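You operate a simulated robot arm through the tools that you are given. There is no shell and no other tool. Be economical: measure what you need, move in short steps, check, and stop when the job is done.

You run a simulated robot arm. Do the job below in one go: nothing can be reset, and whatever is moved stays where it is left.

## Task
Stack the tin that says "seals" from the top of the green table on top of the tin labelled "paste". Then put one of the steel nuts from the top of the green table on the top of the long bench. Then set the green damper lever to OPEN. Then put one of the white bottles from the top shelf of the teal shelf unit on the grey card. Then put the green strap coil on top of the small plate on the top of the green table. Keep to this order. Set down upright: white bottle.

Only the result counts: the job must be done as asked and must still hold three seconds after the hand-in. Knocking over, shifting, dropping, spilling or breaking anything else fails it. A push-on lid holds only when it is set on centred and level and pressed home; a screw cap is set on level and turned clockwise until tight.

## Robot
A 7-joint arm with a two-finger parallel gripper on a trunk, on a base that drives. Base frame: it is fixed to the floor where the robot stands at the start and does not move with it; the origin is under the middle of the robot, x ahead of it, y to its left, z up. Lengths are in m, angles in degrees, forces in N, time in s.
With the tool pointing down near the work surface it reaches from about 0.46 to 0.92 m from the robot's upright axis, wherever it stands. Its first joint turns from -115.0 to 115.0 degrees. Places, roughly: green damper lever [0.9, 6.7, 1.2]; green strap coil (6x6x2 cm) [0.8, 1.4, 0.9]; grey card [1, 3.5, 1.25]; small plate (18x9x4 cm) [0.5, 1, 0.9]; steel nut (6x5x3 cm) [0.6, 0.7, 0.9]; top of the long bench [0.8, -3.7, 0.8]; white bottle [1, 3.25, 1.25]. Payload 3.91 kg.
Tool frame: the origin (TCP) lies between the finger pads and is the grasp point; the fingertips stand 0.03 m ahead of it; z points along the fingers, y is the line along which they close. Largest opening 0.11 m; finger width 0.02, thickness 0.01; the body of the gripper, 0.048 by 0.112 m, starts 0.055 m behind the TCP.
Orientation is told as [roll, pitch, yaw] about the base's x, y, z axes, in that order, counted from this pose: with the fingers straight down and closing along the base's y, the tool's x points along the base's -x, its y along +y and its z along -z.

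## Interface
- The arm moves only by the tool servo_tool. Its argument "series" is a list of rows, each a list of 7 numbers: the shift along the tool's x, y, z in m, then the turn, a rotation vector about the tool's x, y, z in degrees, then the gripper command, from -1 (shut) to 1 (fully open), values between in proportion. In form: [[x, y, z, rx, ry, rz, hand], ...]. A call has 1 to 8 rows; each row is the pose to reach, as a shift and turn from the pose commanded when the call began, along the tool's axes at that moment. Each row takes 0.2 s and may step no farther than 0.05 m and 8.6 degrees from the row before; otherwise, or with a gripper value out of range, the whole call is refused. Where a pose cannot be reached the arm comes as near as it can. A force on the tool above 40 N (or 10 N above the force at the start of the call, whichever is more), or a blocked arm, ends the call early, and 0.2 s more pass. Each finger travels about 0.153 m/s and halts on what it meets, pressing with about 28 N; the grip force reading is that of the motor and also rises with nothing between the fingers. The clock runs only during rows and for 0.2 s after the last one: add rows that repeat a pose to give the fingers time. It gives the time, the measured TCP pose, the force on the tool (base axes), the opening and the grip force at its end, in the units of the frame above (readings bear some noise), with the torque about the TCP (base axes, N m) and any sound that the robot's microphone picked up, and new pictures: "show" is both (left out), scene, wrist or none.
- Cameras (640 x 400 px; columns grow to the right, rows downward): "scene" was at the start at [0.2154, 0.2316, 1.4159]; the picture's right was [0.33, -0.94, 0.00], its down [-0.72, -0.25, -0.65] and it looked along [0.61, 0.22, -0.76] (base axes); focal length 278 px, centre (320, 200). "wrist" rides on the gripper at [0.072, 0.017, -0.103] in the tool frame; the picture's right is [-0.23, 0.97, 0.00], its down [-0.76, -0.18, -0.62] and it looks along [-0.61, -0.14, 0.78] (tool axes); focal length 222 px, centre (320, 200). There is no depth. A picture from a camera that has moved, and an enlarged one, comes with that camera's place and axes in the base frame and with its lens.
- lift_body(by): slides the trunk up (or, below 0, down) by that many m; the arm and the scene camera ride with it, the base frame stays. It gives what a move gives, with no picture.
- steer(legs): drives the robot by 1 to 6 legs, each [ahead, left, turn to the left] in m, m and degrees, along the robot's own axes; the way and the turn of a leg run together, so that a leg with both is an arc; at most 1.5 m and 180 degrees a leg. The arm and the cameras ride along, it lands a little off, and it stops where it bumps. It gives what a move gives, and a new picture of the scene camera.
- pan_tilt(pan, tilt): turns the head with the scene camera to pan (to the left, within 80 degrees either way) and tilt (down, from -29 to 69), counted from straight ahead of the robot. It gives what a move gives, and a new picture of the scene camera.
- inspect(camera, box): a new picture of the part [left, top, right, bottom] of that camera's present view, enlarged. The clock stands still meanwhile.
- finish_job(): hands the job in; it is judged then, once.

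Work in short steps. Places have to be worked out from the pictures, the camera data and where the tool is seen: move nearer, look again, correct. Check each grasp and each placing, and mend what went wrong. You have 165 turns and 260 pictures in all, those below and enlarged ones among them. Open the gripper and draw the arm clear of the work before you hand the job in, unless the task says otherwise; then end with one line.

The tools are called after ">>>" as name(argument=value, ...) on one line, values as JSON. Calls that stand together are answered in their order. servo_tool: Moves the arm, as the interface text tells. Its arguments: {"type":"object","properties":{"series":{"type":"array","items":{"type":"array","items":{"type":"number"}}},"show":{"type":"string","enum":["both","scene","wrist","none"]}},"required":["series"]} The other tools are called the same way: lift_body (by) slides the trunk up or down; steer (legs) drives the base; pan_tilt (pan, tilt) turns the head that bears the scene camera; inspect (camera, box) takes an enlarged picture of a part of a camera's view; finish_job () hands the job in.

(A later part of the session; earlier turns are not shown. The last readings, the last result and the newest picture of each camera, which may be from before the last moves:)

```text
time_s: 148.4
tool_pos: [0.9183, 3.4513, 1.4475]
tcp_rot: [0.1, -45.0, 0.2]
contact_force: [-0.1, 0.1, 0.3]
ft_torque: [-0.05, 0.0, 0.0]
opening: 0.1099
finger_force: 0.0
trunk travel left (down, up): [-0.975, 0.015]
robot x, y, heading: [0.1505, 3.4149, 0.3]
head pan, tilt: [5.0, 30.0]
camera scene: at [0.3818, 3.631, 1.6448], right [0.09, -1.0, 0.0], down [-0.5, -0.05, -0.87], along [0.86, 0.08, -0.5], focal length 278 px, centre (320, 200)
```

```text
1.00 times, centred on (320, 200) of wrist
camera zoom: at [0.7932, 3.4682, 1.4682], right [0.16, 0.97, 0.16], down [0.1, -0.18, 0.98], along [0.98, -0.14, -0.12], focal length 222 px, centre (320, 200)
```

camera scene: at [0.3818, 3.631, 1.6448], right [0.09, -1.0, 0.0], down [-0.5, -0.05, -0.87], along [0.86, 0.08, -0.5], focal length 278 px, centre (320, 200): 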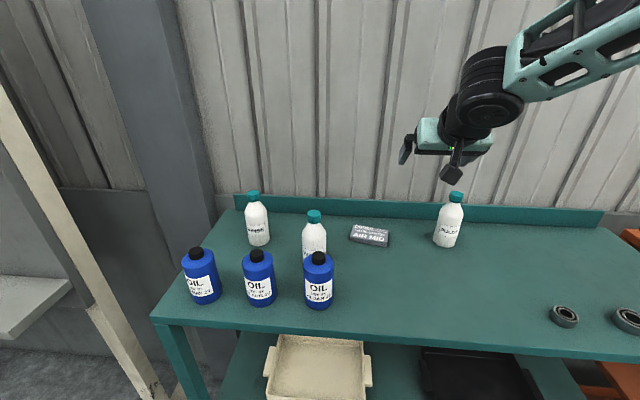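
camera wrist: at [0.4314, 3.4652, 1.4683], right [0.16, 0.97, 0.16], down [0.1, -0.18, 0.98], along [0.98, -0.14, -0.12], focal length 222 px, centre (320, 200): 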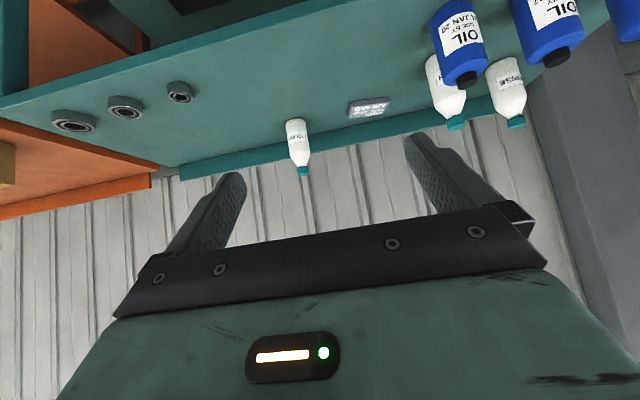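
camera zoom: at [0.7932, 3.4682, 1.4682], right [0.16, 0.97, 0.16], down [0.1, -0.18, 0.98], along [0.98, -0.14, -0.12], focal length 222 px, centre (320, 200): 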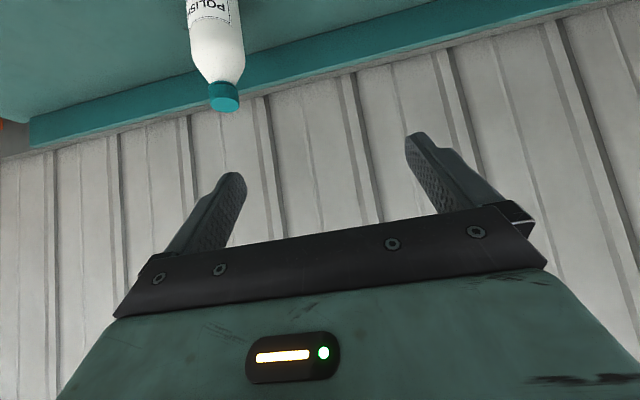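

I'll move to a pre-grasp point 12 cm back along the tool axis from the bottle (about (1.019, 3.348)).

>>> servo_tool(series=[[0, -0.035, 0, 0, 0, 0, 1], [0, -0.07, 0, 0, 0, 0, 1], [0, -0.103, 0, 0, 0, 0, 1], [0.026, -0.103, 0.033, 0, 0, 0, 1], [0.052, -0.103, 0.066, 0, 0, 0, 1], [0.0795, -0.103, 0.1, 0, 0, 0, 1]])

```text
time_s: 149.8
tool_pos: [0.9338, 3.3477, 1.3214]
tcp_rot: [0.1, -45.1, 0.2]
contact_force: [-0.3, -1.6, -0.1]
ft_torque: [0.06, 0.05, 0.05]
opening: 0.1098
finger_force: 0.2
trunk travel left (down, up): [-0.975, 0.015]
robot x, y, heading: [0.1518, 3.4168, 0.3]
head pan, tilt: [5.0, 30.0]
camera scene: at [0.3822, 3.6298, 1.6449], right [0.09, -1.0, 0.0], down [-0.5, -0.05, -0.87], along [0.86, 0.08, -0.5], focal length 278 px, centre (320, 200)
camera wrist: at [0.8089, 3.365, 1.3413], right [0.16, 0.97, 0.16], down [0.1, -0.18, 0.98], along [0.98, -0.14, -0.12], focal length 222 px, centre (320, 200)
```

scene: 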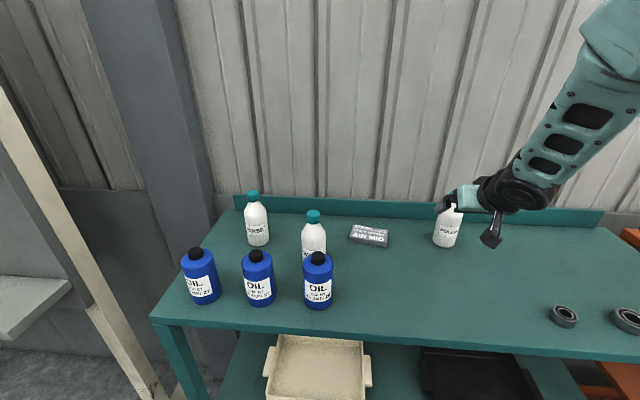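
wrist: 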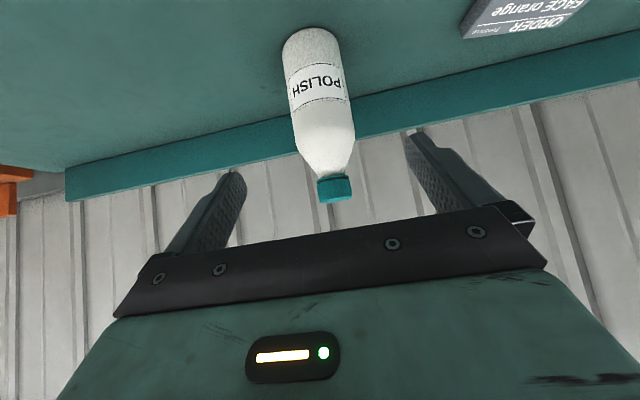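

The bottle is centred. I'll advance 0.117 m along the tool axis and close.

>>> servo_tool(series=[[0.001, 0.003, 0.03, 0, 0, 0, 1], [0.002, 0.003, 0.06, 0, 0, 0, 1], [0.003, 0.003, 0.09, 0, 0, 0, 1], [0.003, 0.003, 0.117, 0, 0, 0, 1]])

>>> inspect(camera="scene", box=[400, 170, 500, 270])

```text
time_s: 150.8
tool_pos: [1.0145, 3.3519, 1.2354]
tcp_rot: [0.1, -44.9, 0.1]
contact_force: [-0.6, 0.5, 0.3]
ft_torque: [0.01, -0.05, -0.02]
opening: 0.1098
finger_force: 0.1
trunk travel left (down, up): [-0.975, 0.015]
robot x, y, heading: [0.1496, 3.4154, 0.3]
head pan, tilt: [5.0, 30.0]
camera scene: at [0.3818, 3.6311, 1.6448], right [0.09, -1.0, 0.0], down [-0.5, -0.05, -0.87], along [0.86, 0.08, -0.5], focal length 278 px, centre (320, 200)
camera wrist: at [0.8897, 3.3685, 1.2563], right [0.16, 0.97, 0.16], down [0.1, -0.18, 0.98], along [0.98, -0.14, -0.12], focal length 222 px, centre (320, 200)
```

scene: 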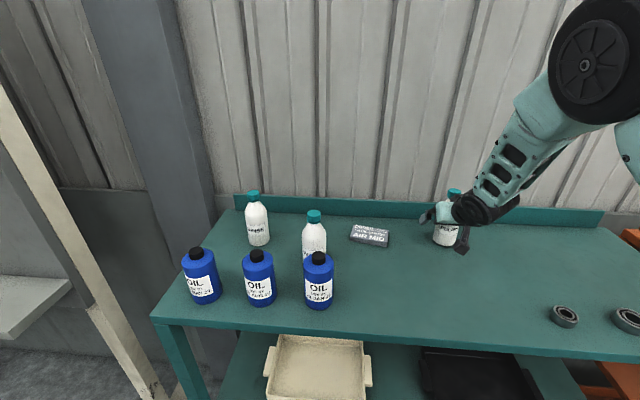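
wrist: 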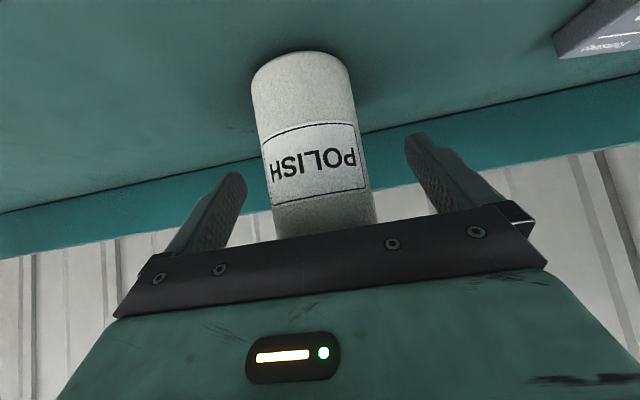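

```text
4.00 times, centred on (450, 220) of scene
camera zoom: at [0.3818, 3.6311, 1.6448], right [0.09, -1.0, 0.0], down [-0.5, -0.05, -0.87], along [0.86, 0.08, -0.5], focal length 1110 px, centre (-200, 120)
```

zoom: 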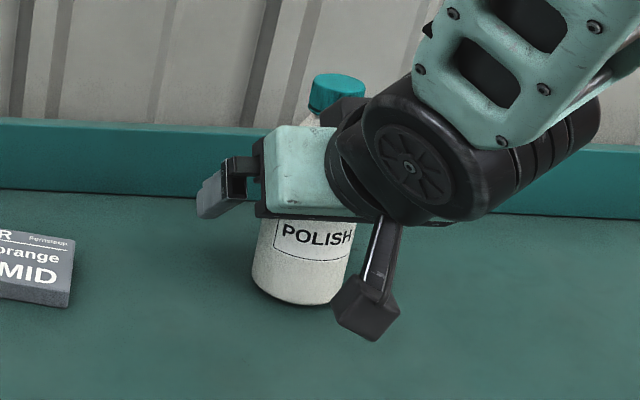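

Well straddled. Close the gripper.

>>> servo_tool(series=[[0, 0.003, 0, 0, 0, 0, 1], [0, 0.003, 0, 0, 0, 0, -1], [0, 0.003, 0, 0, 0, 0, -1], [0, 0.003, 0, 0, 0, 0, -1]], show="wrist")

```text
time_s: 151.8
tool_pos: [1.0132, 3.3543, 1.2348]
tcp_rot: [0.2, -45.0, 0.1]
contact_force: [0.7, -0.2, 0.0]
ft_torque: [-0.05, -0.07, 0.0]
opening: 0.055
finger_force: 28.3
trunk travel left (down, up): [-0.975, 0.015]
robot x, y, heading: [0.1505, 3.4186, 0.2]
head pan, tilt: [5.0, 30.0]
camera wrist: at [0.8892, 3.3712, 1.2565], right [0.16, 0.97, 0.16], down [0.1, -0.18, 0.98], along [0.98, -0.14, -0.12], focal length 222 px, centre (320, 200)
```

wrist: 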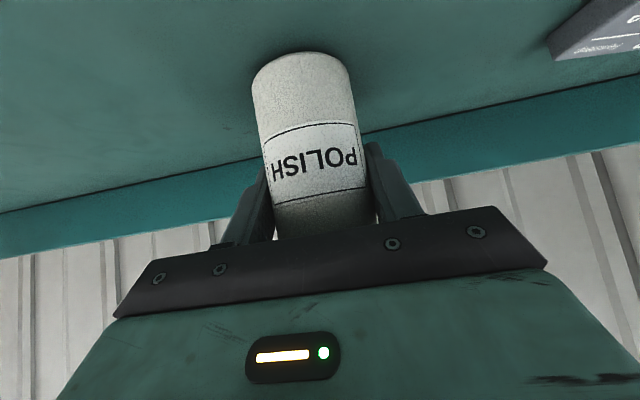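

Gripped at 55 mm. Lift 8 cm straight up, then zoom on the card from here.

>>> servo_tool(series=[[-0.014, 0, -0.014, 0, 0, 0, -1], [-0.028, 0, -0.028, 0, 0, 0, -1], [-0.042, 0, -0.042, 0, 0, 0, -1], [-0.057, 0, -0.057, 0, 0, 0, -1]], show="wrist")

>>> inspect(camera="scene", box=[330, 210, 410, 260])

```text
time_s: 152.8
tool_pos: [1.0136, 3.3558, 1.3165]
tcp_rot: [0.1, -45.0, 0.2]
contact_force: [0.1, -0.3, -2.1]
ft_torque: [-0.02, 0.01, 0.01]
opening: 0.0549
finger_force: 27.7
trunk travel left (down, up): [-0.975, 0.015]
robot x, y, heading: [0.1491, 3.4149, 0.2]
head pan, tilt: [5.0, 30.0]
camera wrist: at [0.8891, 3.3721, 1.3373], right [0.16, 0.97, 0.16], down [0.1, -0.18, 0.98], along [0.98, -0.14, -0.12], focal length 222 px, centre (320, 200)
```

wrist: 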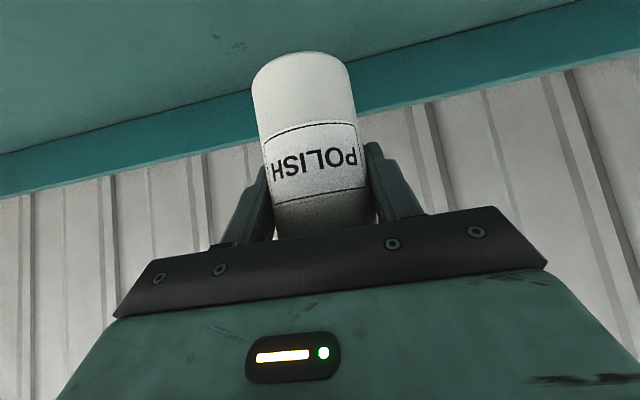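

```text
8.00 times, centred on (370, 235) of scene
camera zoom: at [0.3824, 3.6311, 1.6447], right [0.09, -1.0, 0.0], down [-0.5, -0.05, -0.87], along [0.86, 0.08, -0.5], focal length 2221 px, centre (-80, -80)
```

zoom: 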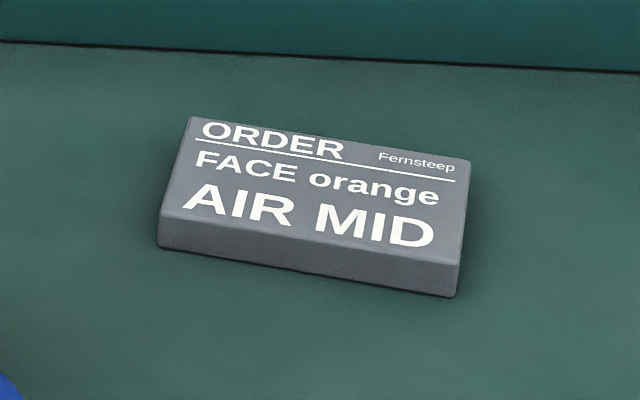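

Card centre refined to about (1.003, 3.553), top ≈1.185. I'll carry the bottle over it at this height.

>>> servo_tool(series=[[0.002, 0.035, -0.002, 0, 0, 0, -1], [0.004, 0.07, -0.004, 0, 0, 0, -1], [0.006, 0.105, -0.006, 0, 0, 0, -1], [0.008, 0.14, -0.008, 0, 0, 0, -1], [0.0096, 0.175, -0.0096, 0, 0, 0, -1], [0.0096, 0.1975, -0.0096, 0, 0, 0, -1]])

>>> inspect(camera="scene", box=[320, 180, 420, 260])

```text
time_s: 154.2
tool_pos: [0.9995, 3.5527, 1.3171]
tcp_rot: [0.1, -45.1, 0.4]
contact_force: [-0.6, -0.3, -2.8]
ft_torque: [0.03, 0.02, 0.02]
opening: 0.055
finger_force: 27.7
trunk travel left (down, up): [-0.975, 0.015]
robot x, y, heading: [0.1516, 3.4144, 0.4]
head pan, tilt: [5.0, 30.0]
camera scene: at [0.3822, 3.6309, 1.6448], right [0.09, -1.0, 0.0], down [-0.5, -0.05, -0.87], along [0.86, 0.08, -0.5], focal length 278 px, centre (320, 200)
camera wrist: at [0.8747, 3.5697, 1.3373], right [0.15, 0.97, 0.16], down [0.1, -0.18, 0.98], along [0.98, -0.14, -0.12], focal length 222 px, centre (320, 200)
```

scene: 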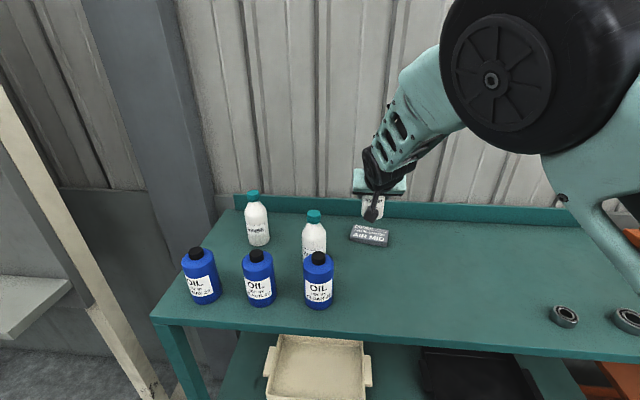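
wrist: 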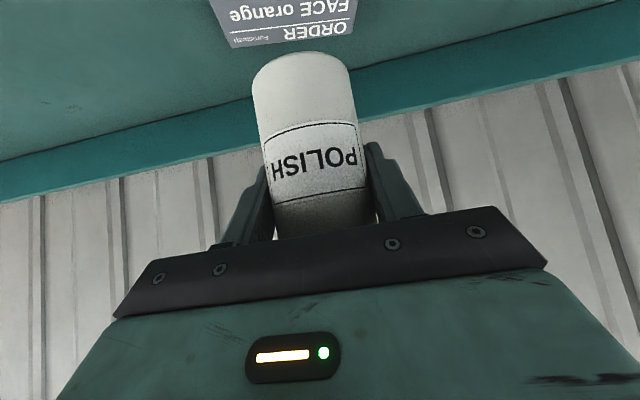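

```text
5.00 times, centred on (370, 220) of scene
camera zoom: at [0.3822, 3.6309, 1.6448], right [0.09, -1.0, 0.0], down [-0.5, -0.05, -0.87], along [0.86, 0.08, -0.5], focal length 1388 px, centre (70, 100)
```

zoom: 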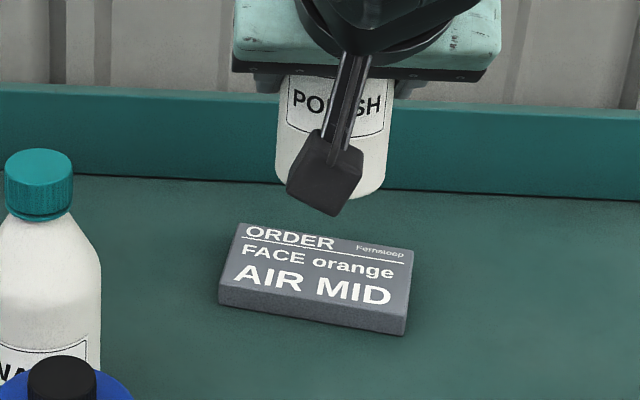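

Lateral alignment is within 4 mm; I'll shift +3 mm in y and lower 5.5 cm, then check.

>>> servo_tool(series=[[0.012, 0.003, 0.012, 0, 0, 0, -1], [0.024, 0.003, 0.024, 0, 0, 0, -1], [0.039, 0.003, 0.039, 0, 0, 0, -1]])

>>> inspect(camera="scene", box=[320, 180, 420, 260])

```text
time_s: 155.0
tool_pos: [0.9991, 3.5564, 1.2599]
tcp_rot: [0.1, -45.0, 0.2]
contact_force: [0.3, 0.5, -2.8]
ft_torque: [-0.04, -0.02, -0.01]
opening: 0.0549
finger_force: 27.9
trunk travel left (down, up): [-0.975, 0.015]
robot x, y, heading: [0.15, 3.4184, 0.4]
head pan, tilt: [5.0, 30.0]
camera scene: at [0.3821, 3.631, 1.6448], right [0.09, -1.0, 0.0], down [-0.5, -0.05, -0.87], along [0.86, 0.08, -0.5], focal length 278 px, centre (320, 200)
camera wrist: at [0.8752, 3.573, 1.2817], right [0.16, 0.97, 0.16], down [0.1, -0.18, 0.98], along [0.98, -0.14, -0.12], focal length 222 px, centre (320, 200)
```

scene: 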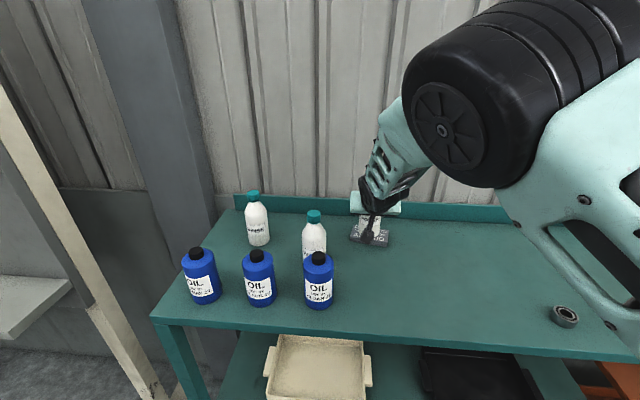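
wrist: 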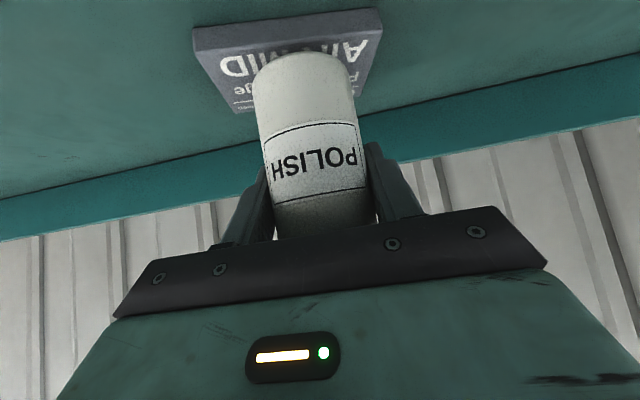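

```text
5.00 times, centred on (370, 220) of scene
camera zoom: at [0.3821, 3.631, 1.6448], right [0.09, -1.0, 0.0], down [-0.5, -0.05, -0.87], along [0.86, 0.08, -0.5], focal length 1388 px, centre (70, 100)
```

zoom: 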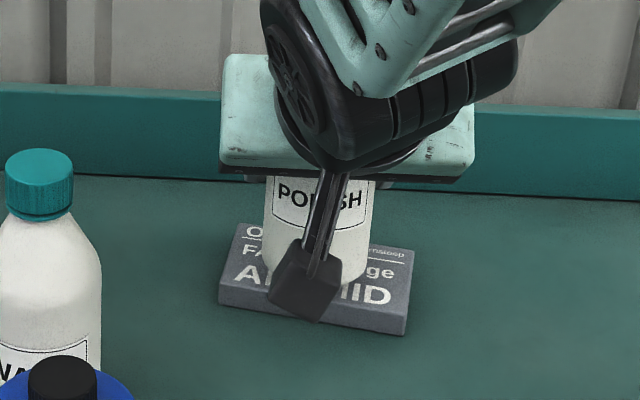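

Good alignment. I'll lower in 2–3 mm steps to contact.

>>> servo_tool(series=[[0.002, 0, 0.002, 0, 0, 0, -1], [0.004, 0, 0.004, 0, 0, 0, -1], [0.006, 0, 0.006, 0, 0, 0, -1], [0.0075, 0, 0.0075, 0, 0, 0, -1]], show="wrist")

>>> inspect(camera="scene", box=[320, 180, 420, 260])

```text
time_s: 156.0
tool_pos: [1.0, 3.5561, 1.2521]
tcp_rot: [0.2, -45.1, 0.3]
contact_force: [-1.6, -0.7, 4.0]
ft_torque: [-0.02, -0.06, 0.01]
opening: 0.0546
finger_force: 28.0
trunk travel left (down, up): [-0.975, 0.015]
robot x, y, heading: [0.1501, 3.4167, 0.4]
head pan, tilt: [5.0, 30.0]
camera wrist: at [0.8748, 3.5726, 1.2722], right [0.15, 0.97, 0.16], down [0.1, -0.18, 0.98], along [0.98, -0.14, -0.12], focal length 222 px, centre (320, 200)
```

wrist: 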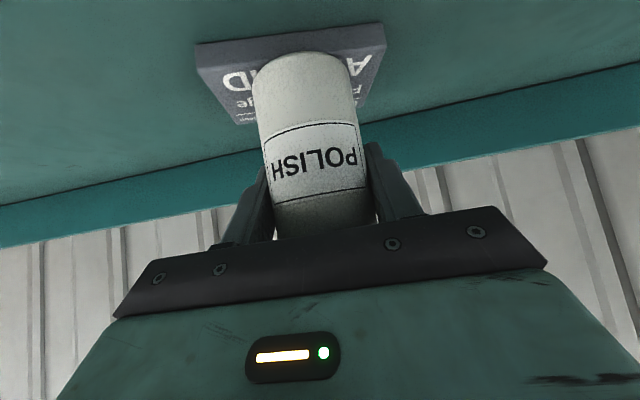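

```text
5.00 times, centred on (370, 220) of scene
camera zoom: at [0.3817, 3.631, 1.645], right [0.09, -1.0, 0.0], down [-0.5, -0.05, -0.87], along [0.86, 0.08, -0.5], focal length 1388 px, centre (70, 100)
```

zoom: 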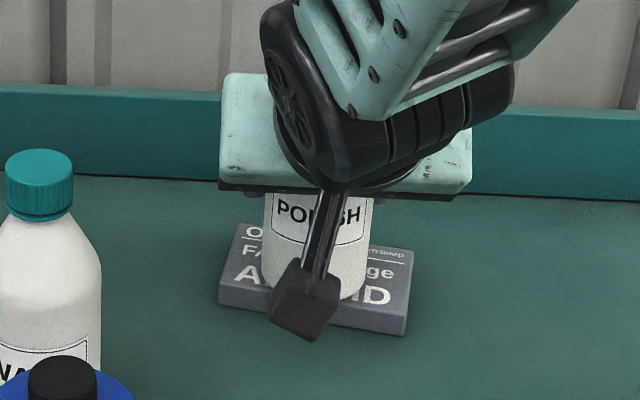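

Light contact (force changed by about 7 N). I'll zoom on the wrist view to check the bottle's position on the card.

>>> inspect(camera="wrist", box=[190, 10, 400, 140])

```text
3.05 times, centred on (295, 75) of wrist
camera zoom: at [0.8748, 3.5726, 1.2722], right [0.15, 0.97, 0.16], down [0.1, -0.18, 0.98], along [0.98, -0.14, -0.12], focal length 677 px, centre (396, 581)
```

zoom: 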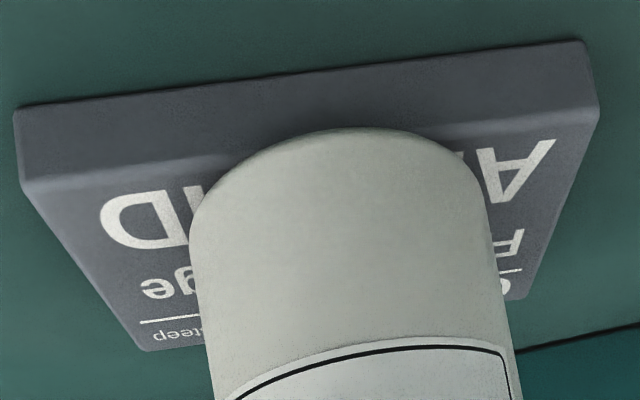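

The bottle overhangs the card's front by about 4 mm. I'll lift slightly, shift +5 mm in x, −2 mm in y, and lower again.

>>> servo_tool(series=[[-0.004, 0, -0.004, 0, 0, 0, -1], [-0.0075, -0.002, -0.0005, 0, 0, 0, -1], [-0.0055, -0.002, 0.0015, 0, 0, 0, -1], [-0.0035, -0.002, 0.0035, 0, 0, 0, -1], [-0.0027, -0.002, 0.0043, 0, 0, 0, -1]], show="none")

>>> inspect(camera="wrist", box=[190, 10, 400, 140])

```text
time_s: 157.2
tool_pos: [1.0044, 3.5542, 1.251]
tcp_rot: [0.2, -45.2, 0.3]
contact_force: [-1.7, -1.1, 11.9]
ft_torque: [-0.07, -0.14, -0.02]
opening: 0.0549
finger_force: 27.6
trunk travel left (down, up): [-0.975, 0.015]
robot x, y, heading: [0.148, 3.4188, 0.3]
head pan, tilt: [5.0, 30.0]
```

```text
3.05 times, centred on (295, 75) of wrist
camera zoom: at [0.8795, 3.5704, 1.2719], right [0.15, 0.97, 0.16], down [0.09, -0.18, 0.98], along [0.98, -0.14, -0.12], focal length 677 px, centre (396, 581)
```

zoom: 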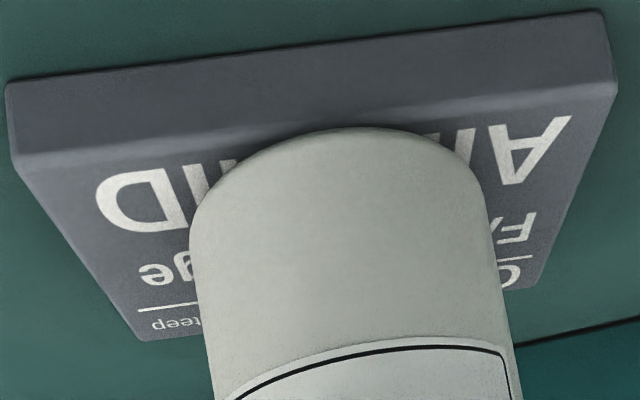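

Now the bottle sits inside the card's edges. Ease off, open and retreat along the tool axis.

>>> servo_tool(series=[[-0.0008, 0, -0.0008, 0, 0, 0, -1], [-0.0008, 0, -0.0008, 0, 0, 0, 0], [-0.0008, 0, -0.0008, 0, 0, 0, 1], [-0.0008, 0, -0.0008, 0, 0, 0, 1], [-0.0008, 0, -0.03, 0, 0, 0, 1], [-0.0008, 0, -0.065, 0, 0, 0, 1], [-0.0008, 0, -0.105, 0, 0, 0, 1], [-0.0008, 0, -0.15, 0, 0, 0, 1]])

>>> inspect(camera="scene", box=[320, 160, 420, 260])

```text
time_s: 159.0
tool_pos: [0.8998, 3.5545, 1.3557]
tcp_rot: [0.1, -45.0, 0.3]
contact_force: [-0.1, -0.6, 0.2]
ft_torque: [-0.04, 0.01, -0.01]
opening: 0.11
finger_force: 0.1
trunk travel left (down, up): [-0.975, 0.015]
robot x, y, heading: [0.1517, 3.4164, 0.4]
head pan, tilt: [5.0, 30.0]
camera scene: at [0.3827, 3.6311, 1.6446], right [0.09, -1.0, 0.0], down [-0.5, -0.05, -0.87], along [0.86, 0.08, -0.5], focal length 278 px, centre (320, 200)
camera wrist: at [0.7741, 3.5706, 1.3762], right [0.15, 0.97, 0.16], down [0.1, -0.18, 0.98], along [0.98, -0.14, -0.12], focal length 222 px, centre (320, 200)
```

scene: 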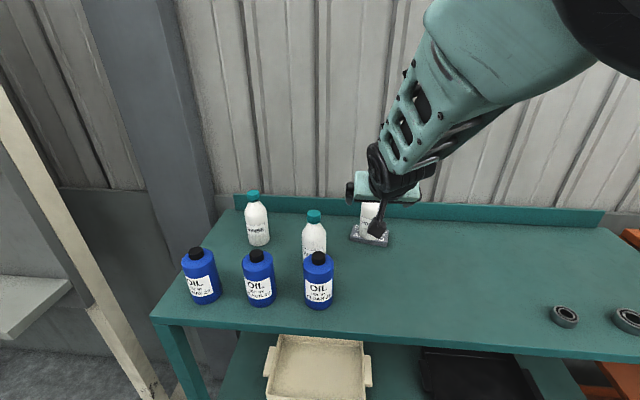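
wrist: 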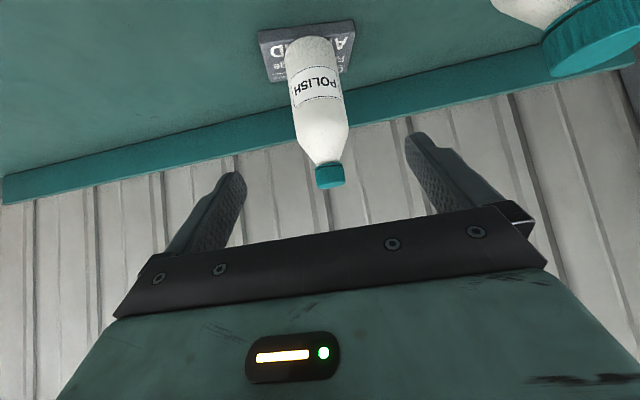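

```text
4.00 times, centred on (370, 210) of scene
camera zoom: at [0.3827, 3.6311, 1.6446], right [0.09, -1.0, 0.0], down [-0.5, -0.05, -0.87], along [0.86, 0.08, -0.5], focal length 1110 px, centre (120, 160)
```

zoom: 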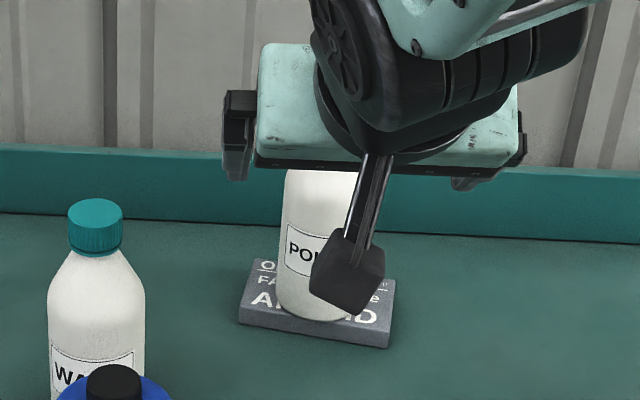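

The bottle stands on the card. I'll raise the hand, then back away and drive right to the green table's left part.

>>> servo_tool(series=[[-0.028, 0, -0.028, 0, 0, 0, 1], [-0.057, 0, -0.057, 0, 0, 0, 1]], show="none")

>>> steer(legs=[[-0.5, 0, -0.3]])

>>> inspect(camera="scene", box=[220, 120, 460, 270])

```text
time_s: 159.6
tool_pos: [0.8982, 3.5525, 1.435]
tcp_rot: [0.1, -45.1, 0.2]
contact_force: [-0.6, 0.2, -0.3]
ft_torque: [-0.03, 0.02, -0.04]
opening: 0.1097
finger_force: 0.0
trunk travel left (down, up): [-0.975, 0.015]
robot x, y, heading: [0.1535, 3.4127, 0.3]
head pan, tilt: [5.0, 30.0]
```

```text
time_s: 162.5
tool_pos: [0.4039, 3.5473, 1.4359]
tcp_rot: [0.1, -45.0, -0.2]
contact_force: [0.0, -0.4, -1.3]
ft_torque: [-0.04, 0.04, 0.01]
opening: 0.1099
finger_force: 0.1
trunk travel left (down, up): [-0.975, 0.015]
robot x, y, heading: [-0.3463, 3.4155, 0.1]
head pan, tilt: [5.0, 30.0]
camera scene: at [-0.1122, 3.6285, 1.6448], right [0.08, -1.0, 0.0], down [-0.5, -0.04, -0.87], along [0.86, 0.07, -0.5], focal length 278 px, centre (320, 200)
```

scene: 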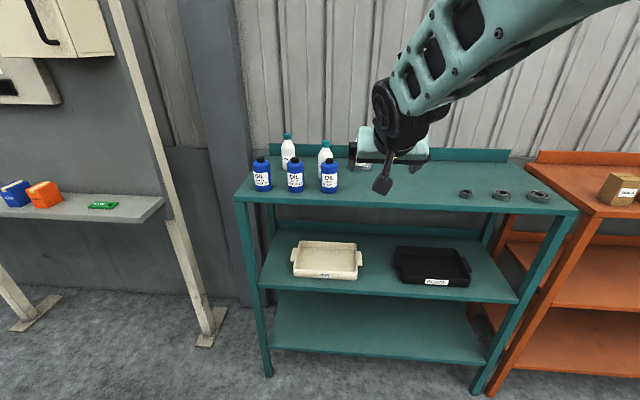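

```text
2.67 times, centred on (340, 195) of scene
camera zoom: at [-0.1122, 3.6285, 1.6448], right [0.08, -1.0, 0.0], down [-0.5, -0.04, -0.87], along [0.86, 0.07, -0.5], focal length 740 px, centre (267, 213)
```

zoom: 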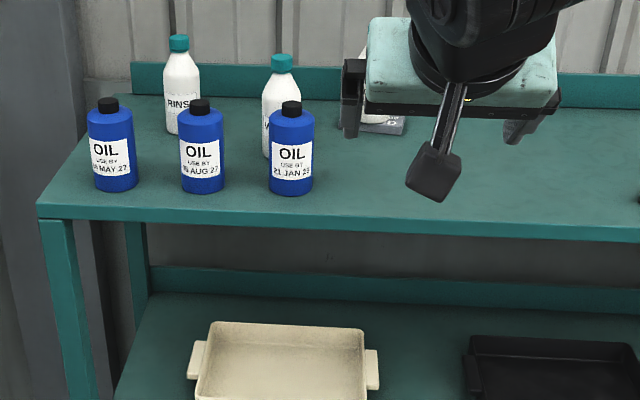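

All fine. Driving right 2.2 m and lowering the trunk, then looking at the table.

>>> steer(legs=[[0, -1.1, 0], [0, -1.1, 0]])

>>> lift_body(by=-0.2)

>>> pan_tilt(pan=10, tilt=38)

```text
time_s: 173.5
tool_pos: [0.4064, 1.3305, 1.4355]
tcp_rot: [0.1, -45.1, -0.4]
contact_force: [-0.1, 0.2, 0.1]
ft_torque: [-0.01, 0.01, -0.02]
opening: 0.1101
finger_force: 0.1
trunk travel left (down, up): [-0.975, 0.015]
robot x, y, heading: [-0.3462, 1.2004, -0.3]
head pan, tilt: [5.0, 30.0]
camera scene: at [-0.1093, 1.4137, 1.6448], right [0.08, -1.0, 0.0], down [-0.5, -0.04, -0.87], along [0.86, 0.07, -0.5], focal length 278 px, centre (320, 200)
```

scene: 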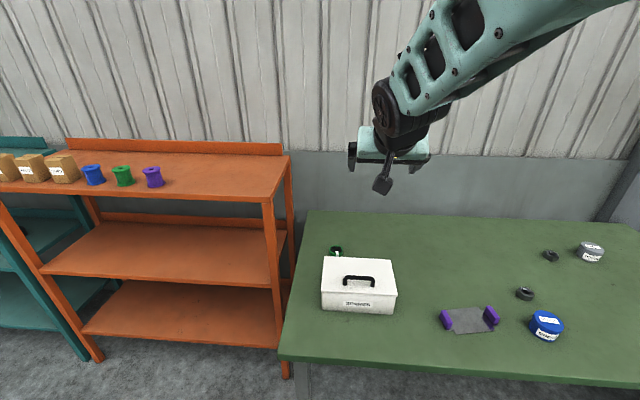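

```text
time_s: 175.6
tool_pos: [0.4062, 1.3304, 1.2345]
tcp_rot: [0.0, -45.0, -0.4]
contact_force: [-0.5, -0.2, -0.3]
ft_torque: [0.01, -0.02, 0.01]
opening: 0.11
finger_force: 0.0
trunk travel left (down, up): [-0.775, 0.215]
robot x, y, heading: [-0.3404, 1.2016, -0.2]
head pan, tilt: [5.0, 30.0]
```

```text
time_s: 176.3
tool_pos: [0.4063, 1.3308, 1.2365]
tcp_rot: [0.1, -45.0, -0.4]
contact_force: [0.3, 0.1, 0.6]
ft_torque: [-0.05, -0.01, -0.01]
opening: 0.1101
finger_force: 0.1
trunk travel left (down, up): [-0.775, 0.215]
robot x, y, heading: [-0.3406, 1.1984, -0.1]
head pan, tilt: [10.0, 38.0]
camera scene: at [-0.1143, 1.4207, 1.4325], right [0.17, -0.99, 0.0], down [-0.61, -0.1, -0.79], along [0.78, 0.13, -0.62], focal length 278 px, centre (320, 200)
```

scene: 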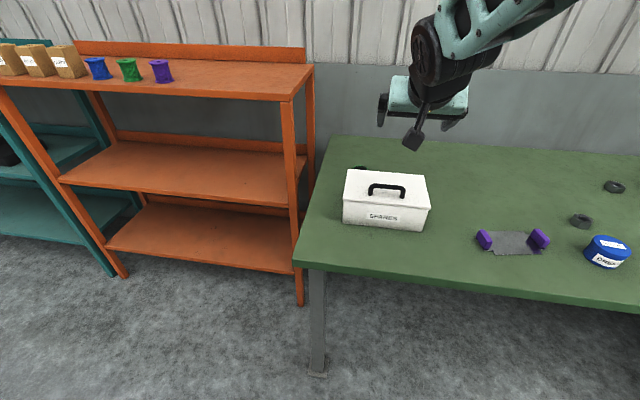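

The coil lies behind the white box at about (0.805, 1.42); the plate is at about (0.51, 0.98). I'll turn the tool straight down, and drive 0.33 m ahead.

>>> servo_tool(series=[[0, 0, 0, 0, 7.5, 0, 1], [0, 0, 0, 0, 15, 0, 1], [0, 0, 0, 0, 22.5, 0, 1], [0, 0, 0, 0, 30, 0, 1], [0, 0, 0, 0, 37.5, 0, 1], [0, 0, 0, 0, 45, 0, 1]], show="none")

>>> steer(legs=[[0.33, 0, 0.2]])

>>> inspect(camera="wrist", box=[0, 0, 640, 400])

```text
time_s: 177.7
tool_pos: [0.4054, 1.3287, 1.2362]
tcp_rot: [0.2, 0.1, -0.3]
contact_force: [0.4, 0.0, -0.1]
ft_torque: [-0.04, -0.04, 0.01]
opening: 0.1099
finger_force: 0.1
trunk travel left (down, up): [-0.775, 0.215]
robot x, y, heading: [-0.3456, 1.2017, -0.2]
head pan, tilt: [10.0, 38.0]
```

```text
time_s: 179.9
tool_pos: [0.7353, 1.3344, 1.2352]
tcp_rot: [0.0, 0.1, 0.0]
contact_force: [0.1, -0.2, -0.1]
ft_torque: [0.01, -0.01, 0.01]
opening: 0.1101
finger_force: 0.0
trunk travel left (down, up): [-0.775, 0.215]
robot x, y, heading: [-0.0137, 1.2003, -0.2]
head pan, tilt: [10.0, 38.0]
camera scene: at [0.214, 1.4214, 1.4324], right [0.17, -0.98, 0.0], down [-0.61, -0.11, -0.79], along [0.78, 0.14, -0.62], focal length 278 px, centre (320, 200)
```

scene: 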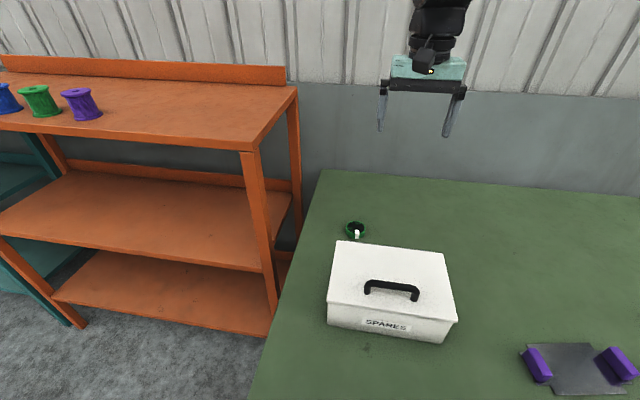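

```text
1.00 times, centred on (320, 200) of wrist
camera zoom: at [0.6622, 1.3516, 1.3379], right [0.23, 0.97, 0.0], down [0.76, -0.18, 0.62], along [0.61, -0.14, -0.78], focal length 222 px, centre (320, 200)
```

zoom: 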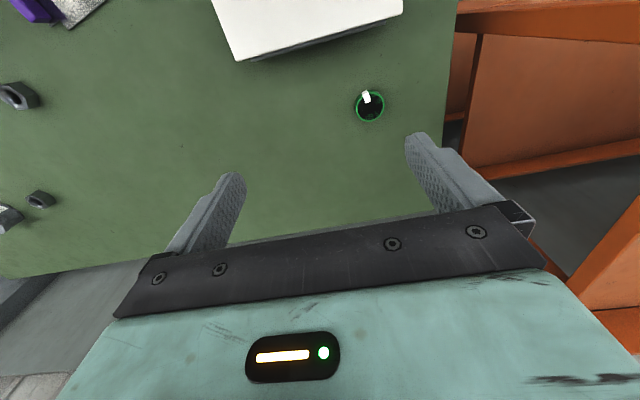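

>>> inspect(camera="scene", box=[325, 205, 385, 250])

>>> inspect(camera="scene", box=[500, 325, 640, 400])

```text
8.89 times, centred on (355, 228) of scene
camera zoom: at [0.214, 1.4214, 1.4324], right [0.17, -0.98, 0.0], down [-0.61, -0.11, -0.79], along [0.78, 0.14, -0.62], focal length 2468 px, centre (9, -44)
```

zoom: 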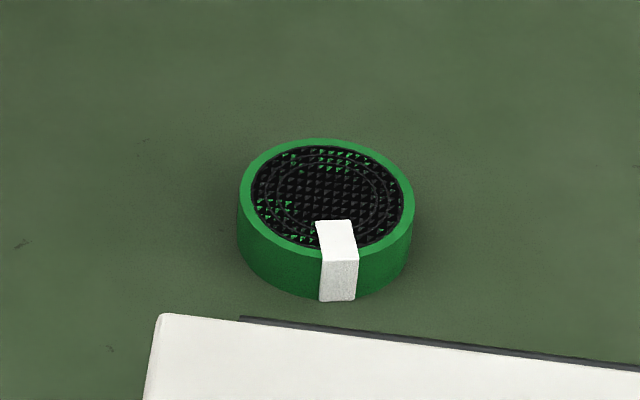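

```text
4.57 times, centred on (570, 362) of scene
camera zoom: at [0.214, 1.4214, 1.4324], right [0.17, -0.98, 0.0], down [-0.61, -0.11, -0.79], along [0.78, 0.14, -0.62], focal length 1269 px, centre (-823, -543)
```

zoom: 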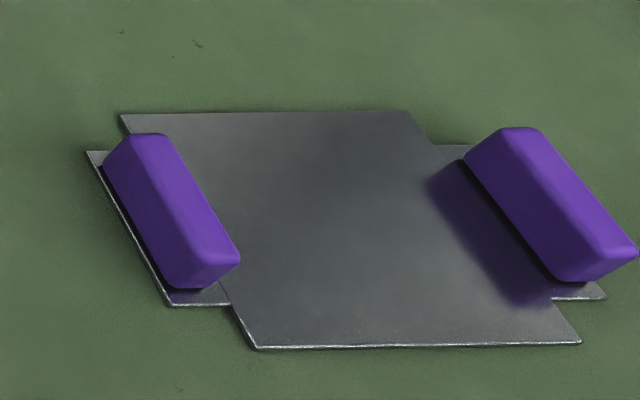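

The coil centre is about (0.814, 1.420), with a strap tag on the robot side, so I grip along y. I'll move above it and partly down.

>>> servo_tool(series=[[-0.026, 0.028, 0, 0, 0, 0, 1], [-0.052, 0.056, 0, 0, 0, 0, 1], [-0.079, 0.085, 0, 0, 0, 0, 1], [-0.079, 0.085, 0.05, 0, 0, 0, 1], [-0.079, 0.085, 0.1, 0, 0, 0, 1], [-0.079, 0.085, 0.15, 0, 0, 0, 1], [-0.079, 0.085, 0.2, 0, 0, 0, 1], [-0.079, 0.085, 0.24, 0, 0, 0, 1]])

```text
time_s: 181.7
tool_pos: [0.8145, 1.4185, 0.9949]
tcp_rot: [0.1, -0.1, 0.0]
contact_force: [0.7, -1.0, 0.7]
ft_torque: [0.05, -0.01, -0.04]
opening: 0.1101
finger_force: 0.0
out of reach, approached as far as the arm can: row 3
trunk travel left (down, up): [-0.775, 0.215]
robot x, y, heading: [-0.0133, 1.1956, 0.2]
head pan, tilt: [10.0, 38.0]
camera scene: at [0.2138, 1.4213, 1.4325], right [0.17, -0.98, 0.0], down [-0.61, -0.11, -0.79], along [0.78, 0.14, -0.62], focal length 278 px, centre (320, 200)
camera wrist: at [0.7418, 1.4365, 1.0975], right [0.23, 0.97, 0.0], down [0.76, -0.18, 0.62], along [0.61, -0.14, -0.78], focal length 222 px, centre (320, 200)
```

scene: 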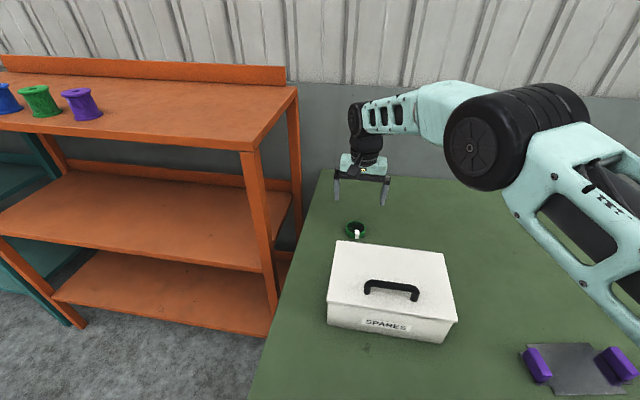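
wrist: 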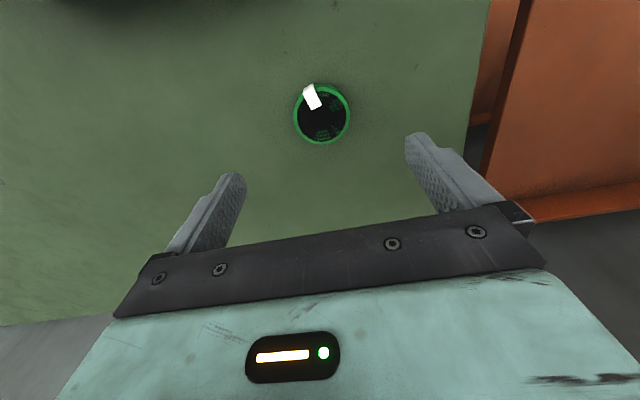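

Centred within a few mm. Descend and grip.

>>> servo_tool(series=[[0.002, 0.003, 0.04, 0, 0, 0, 1], [0.002, 0.003, 0.08, 0, 0, 0, 1], [0.002, 0.003, 0.1, 0, 0, 0, 1], [0.002, 0.003, 0.11, 0, 0, 0, 1], [0.002, 0.003, 0.11, 0, 0, 0, -1], [0.002, 0.003, 0.11, 0, 0, 0, -1], [0.002, 0.003, 0.11, 0, 0, 0, -1]])

```text
time_s: 183.3
tool_pos: [0.8132, 1.423, 0.885]
tcp_rot: [0.0, 0.0, 0.1]
contact_force: [-0.6, -0.7, -0.1]
ft_torque: [0.02, -0.01, -0.04]
opening: 0.0556
finger_force: 28.1
trunk travel left (down, up): [-0.775, 0.215]
robot x, y, heading: [-0.0143, 1.2, 0.1]
head pan, tilt: [10.0, 38.0]
camera scene: at [0.2141, 1.4214, 1.4324], right [0.17, -0.98, 0.0], down [-0.61, -0.11, -0.79], along [0.78, 0.14, -0.62], focal length 278 px, centre (320, 200)
camera wrist: at [0.7398, 1.4401, 0.9874], right [0.23, 0.97, 0.0], down [0.76, -0.18, 0.62], along [0.61, -0.14, -0.78], focal length 222 px, centre (320, 200)
```

scene: 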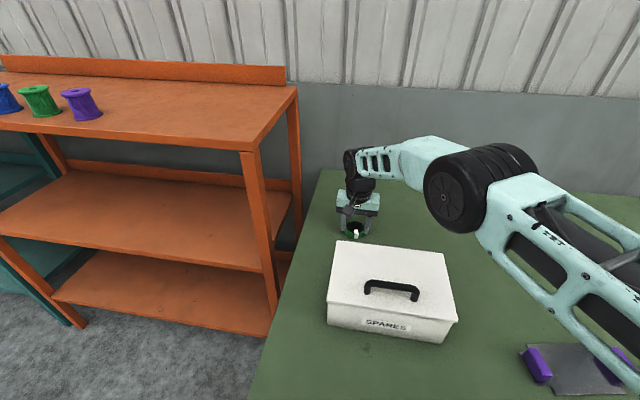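
wrist: 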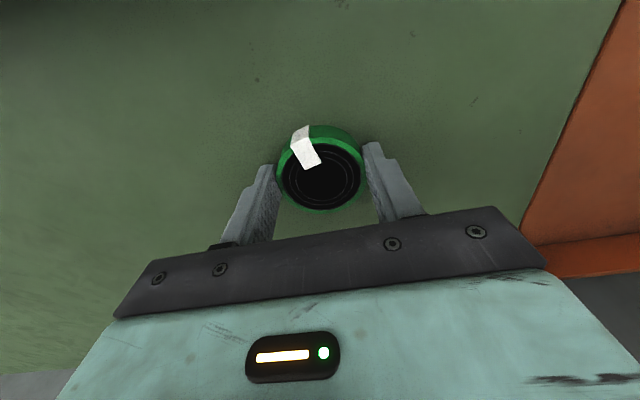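

Gripped (55.6 mm). Lift 0.2 m and begin moving right.

>>> servo_tool(series=[[0, 0, -0.05, 0, 0, 0, -1], [0, 0, -0.1, 0, 0, 0, -1], [0, 0, -0.15, 0, 0, 0, -1], [0, 0, -0.2, 0, 0, 0, -1], [0, -0.045, -0.21, 0, 0, 0, -1], [0, -0.09, -0.21, 0, 0, 0, -1], [0, -0.135, -0.21, 0, 0, 0, -1], [0, -0.18, -0.21, 0, 0, 0, -1]], show="wrist")

```text
time_s: 185.1
tool_pos: [0.8124, 1.2454, 1.0937]
tcp_rot: [0.1, 0.0, 0.2]
contact_force: [-0.3, 0.7, -0.4]
ft_torque: [-0.07, -0.02, 0.0]
opening: 0.0556
finger_force: 27.6
trunk travel left (down, up): [-0.775, 0.215]
robot x, y, heading: [-0.0124, 1.2047, 0.1]
head pan, tilt: [10.0, 38.0]
camera wrist: at [0.7397, 1.2617, 1.1972], right [0.22, 0.97, 0.0], down [0.76, -0.18, 0.62], along [0.61, -0.14, -0.78], focal length 222 px, centre (320, 200)
```

wrist: 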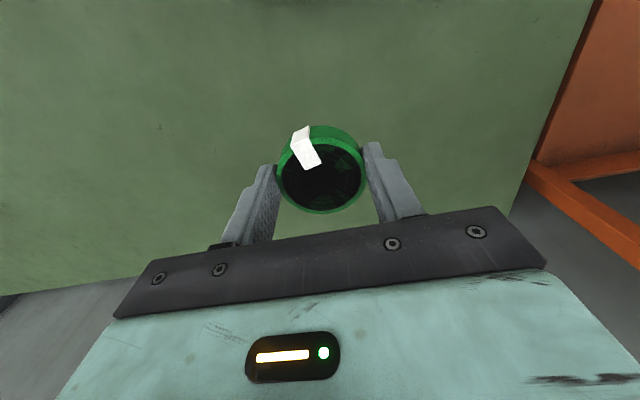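

Now move toward the plate while turning the tool about its axis.

>>> servo_tool(series=[[0.035, -0.0325, 0, 0, 0, 8, -1], [0.07, -0.065, 0, 0, 0, 16, -1], [0.105, -0.0975, 0, 0, 0, 24, -1], [0.14, -0.13, 0, 0, 0, 32, -1], [0.175, -0.1625, 0, 0, 0, 40, -1], [0.21, -0.195, 0, 0, 0, 48, -1], [0.245, -0.2275, 0, 0, 0, 56, -1], [0.28, -0.26, 0, 0, 0, 64, -1]])

```text
time_s: 186.9
tool_pos: [0.5334, 0.9826, 1.0954]
tcp_rot: [0.0, 0.1, -64.0]
contact_force: [0.8, 0.0, 0.1]
ft_torque: [0.0, 0.03, 0.02]
opening: 0.0552
finger_force: 28.5
trunk travel left (down, up): [-0.775, 0.215]
robot x, y, heading: [-0.0171, 1.2033, 0.1]
head pan, tilt: [10.0, 38.0]
camera scene: at [0.2144, 1.4218, 1.4323], right [0.17, -0.98, 0.0], down [-0.61, -0.11, -0.79], along [0.78, 0.14, -0.62], focal length 278 px, centre (320, 200)
camera wrist: at [0.5169, 1.0558, 1.1972], right [0.97, 0.22, 0.0], down [0.17, -0.76, 0.62], along [0.14, -0.61, -0.78], focal length 222 px, centre (320, 200)
```

scene: 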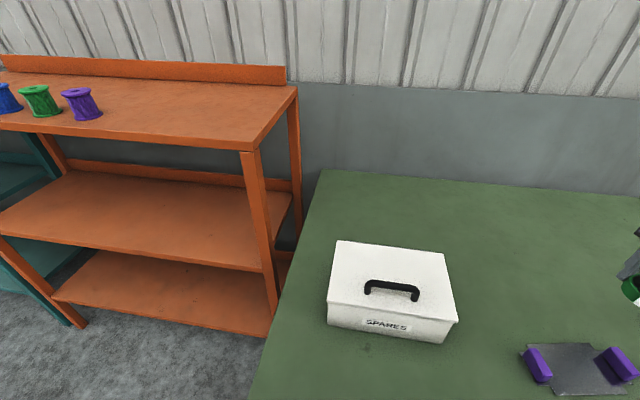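
wrist: 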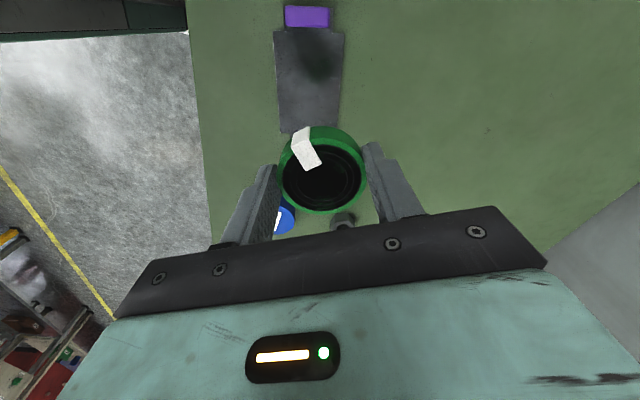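

The plate's edge in the wrist view agrees with my estimate (centre ≈ (0.516, 0.981)). I'll finish the rotation, centre, lower part way, and turn the head to watch.

>>> servo_tool(series=[[0.003, -0.008, 0, 0, 0, 8, -1], [0.0057, -0.0154, 0, 0, 0, 16, -1], [0.0057, -0.0154, 0.04, 0, 0, 16, -1], [0.0057, -0.0154, 0.08, 0, 0, 16, -1], [0.0057, -0.0154, 0.12, 0, 0, 16, -1]], show="wrist")

>>> pan_tilt(pan=-35, tilt=45)

```text
time_s: 188.1
tool_pos: [0.5161, 0.9804, 0.9751]
tcp_rot: [0.1, 0.0, -79.9]
contact_force: [-0.6, 0.3, -0.5]
ft_torque: [0.0, -0.03, 0.04]
opening: 0.0555
finger_force: 27.3
trunk travel left (down, up): [-0.775, 0.215]
robot x, y, heading: [-0.0134, 1.2006, -0.3]
head pan, tilt: [10.0, 38.0]
camera wrist: at [0.5193, 1.0547, 1.0768], right [1.0, -0.05, 0.0], down [-0.04, -0.78, 0.62], along [-0.03, -0.62, -0.78], focal length 222 px, centre (320, 200)
```

wrist: 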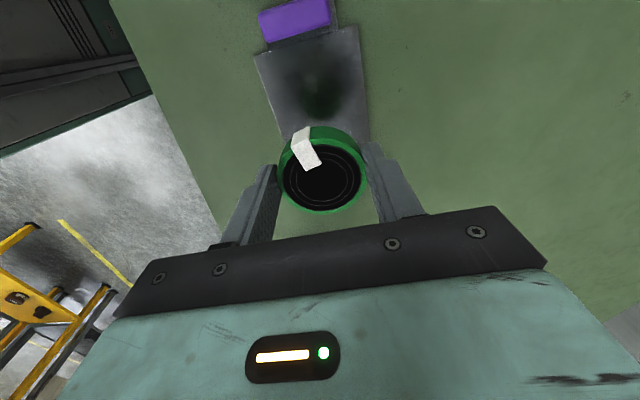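

```text
time_s: 189.2
tool_pos: [0.5154, 0.9804, 0.9739]
tcp_rot: [0.0, 0.2, -79.9]
contact_force: [-0.4, 0.6, -1.2]
ft_torque: [-0.02, -0.01, -0.03]
opening: 0.0554
finger_force: 28.1
trunk travel left (down, up): [-0.775, 0.215]
robot x, y, heading: [-0.0119, 1.1988, 0.3]
head pan, tilt: [-35.0, 45.0]
camera scene: at [0.1958, 1.3597, 1.4222], right [-0.57, -0.82, 0.0], down [-0.58, 0.4, -0.71], along [0.58, -0.4, -0.71], focal length 278 px, centre (320, 200)
```

scene: 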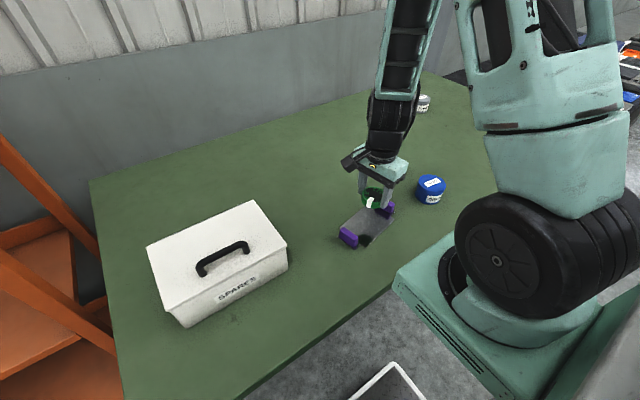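

Looks aligned. Lower 6.5 cm more and look.

>>> servo_tool(series=[[0, 0, 0.03, 0, 0, 0, -1], [0, 0, 0.055, 0, 0, 0, -1], [0, 0, 0.07, 0, 0, 0, -1]], show="wrist")

>>> inspect(camera="scene", box=[320, 150, 440, 260])

```text
time_s: 190.0
tool_pos: [0.516, 0.9801, 0.9042]
tcp_rot: [0.2, 0.1, -79.9]
contact_force: [-1.5, 0.3, -0.5]
ft_torque: [0.01, -0.03, -0.05]
opening: 0.0554
finger_force: 28.4
trunk travel left (down, up): [-0.775, 0.215]
robot x, y, heading: [-0.0118, 1.2, 0.1]
head pan, tilt: [-35.0, 45.0]
camera wrist: at [0.5196, 1.0552, 1.0066], right [1.0, -0.05, 0.0], down [-0.04, -0.78, 0.62], along [-0.03, -0.62, -0.78], focal length 222 px, centre (320, 200)
```

wrist: 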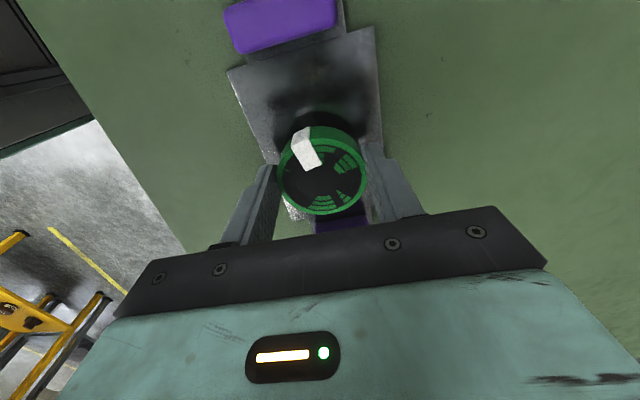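

```text
3.64 times, centred on (380, 205) of scene
camera zoom: at [0.1955, 1.3599, 1.4222], right [-0.57, -0.82, 0.0], down [-0.58, 0.4, -0.71], along [0.58, -0.41, -0.71], focal length 1009 px, centre (102, 182)
```

zoom: 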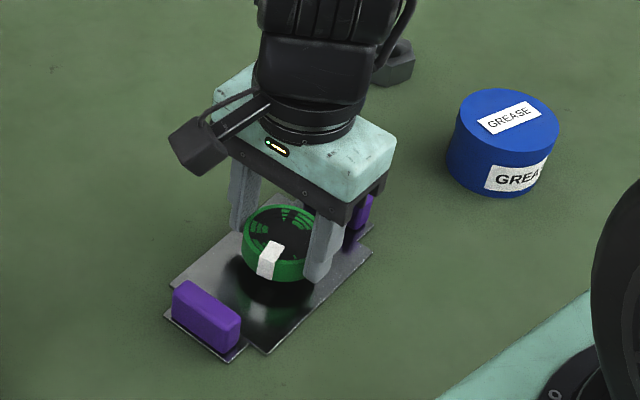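

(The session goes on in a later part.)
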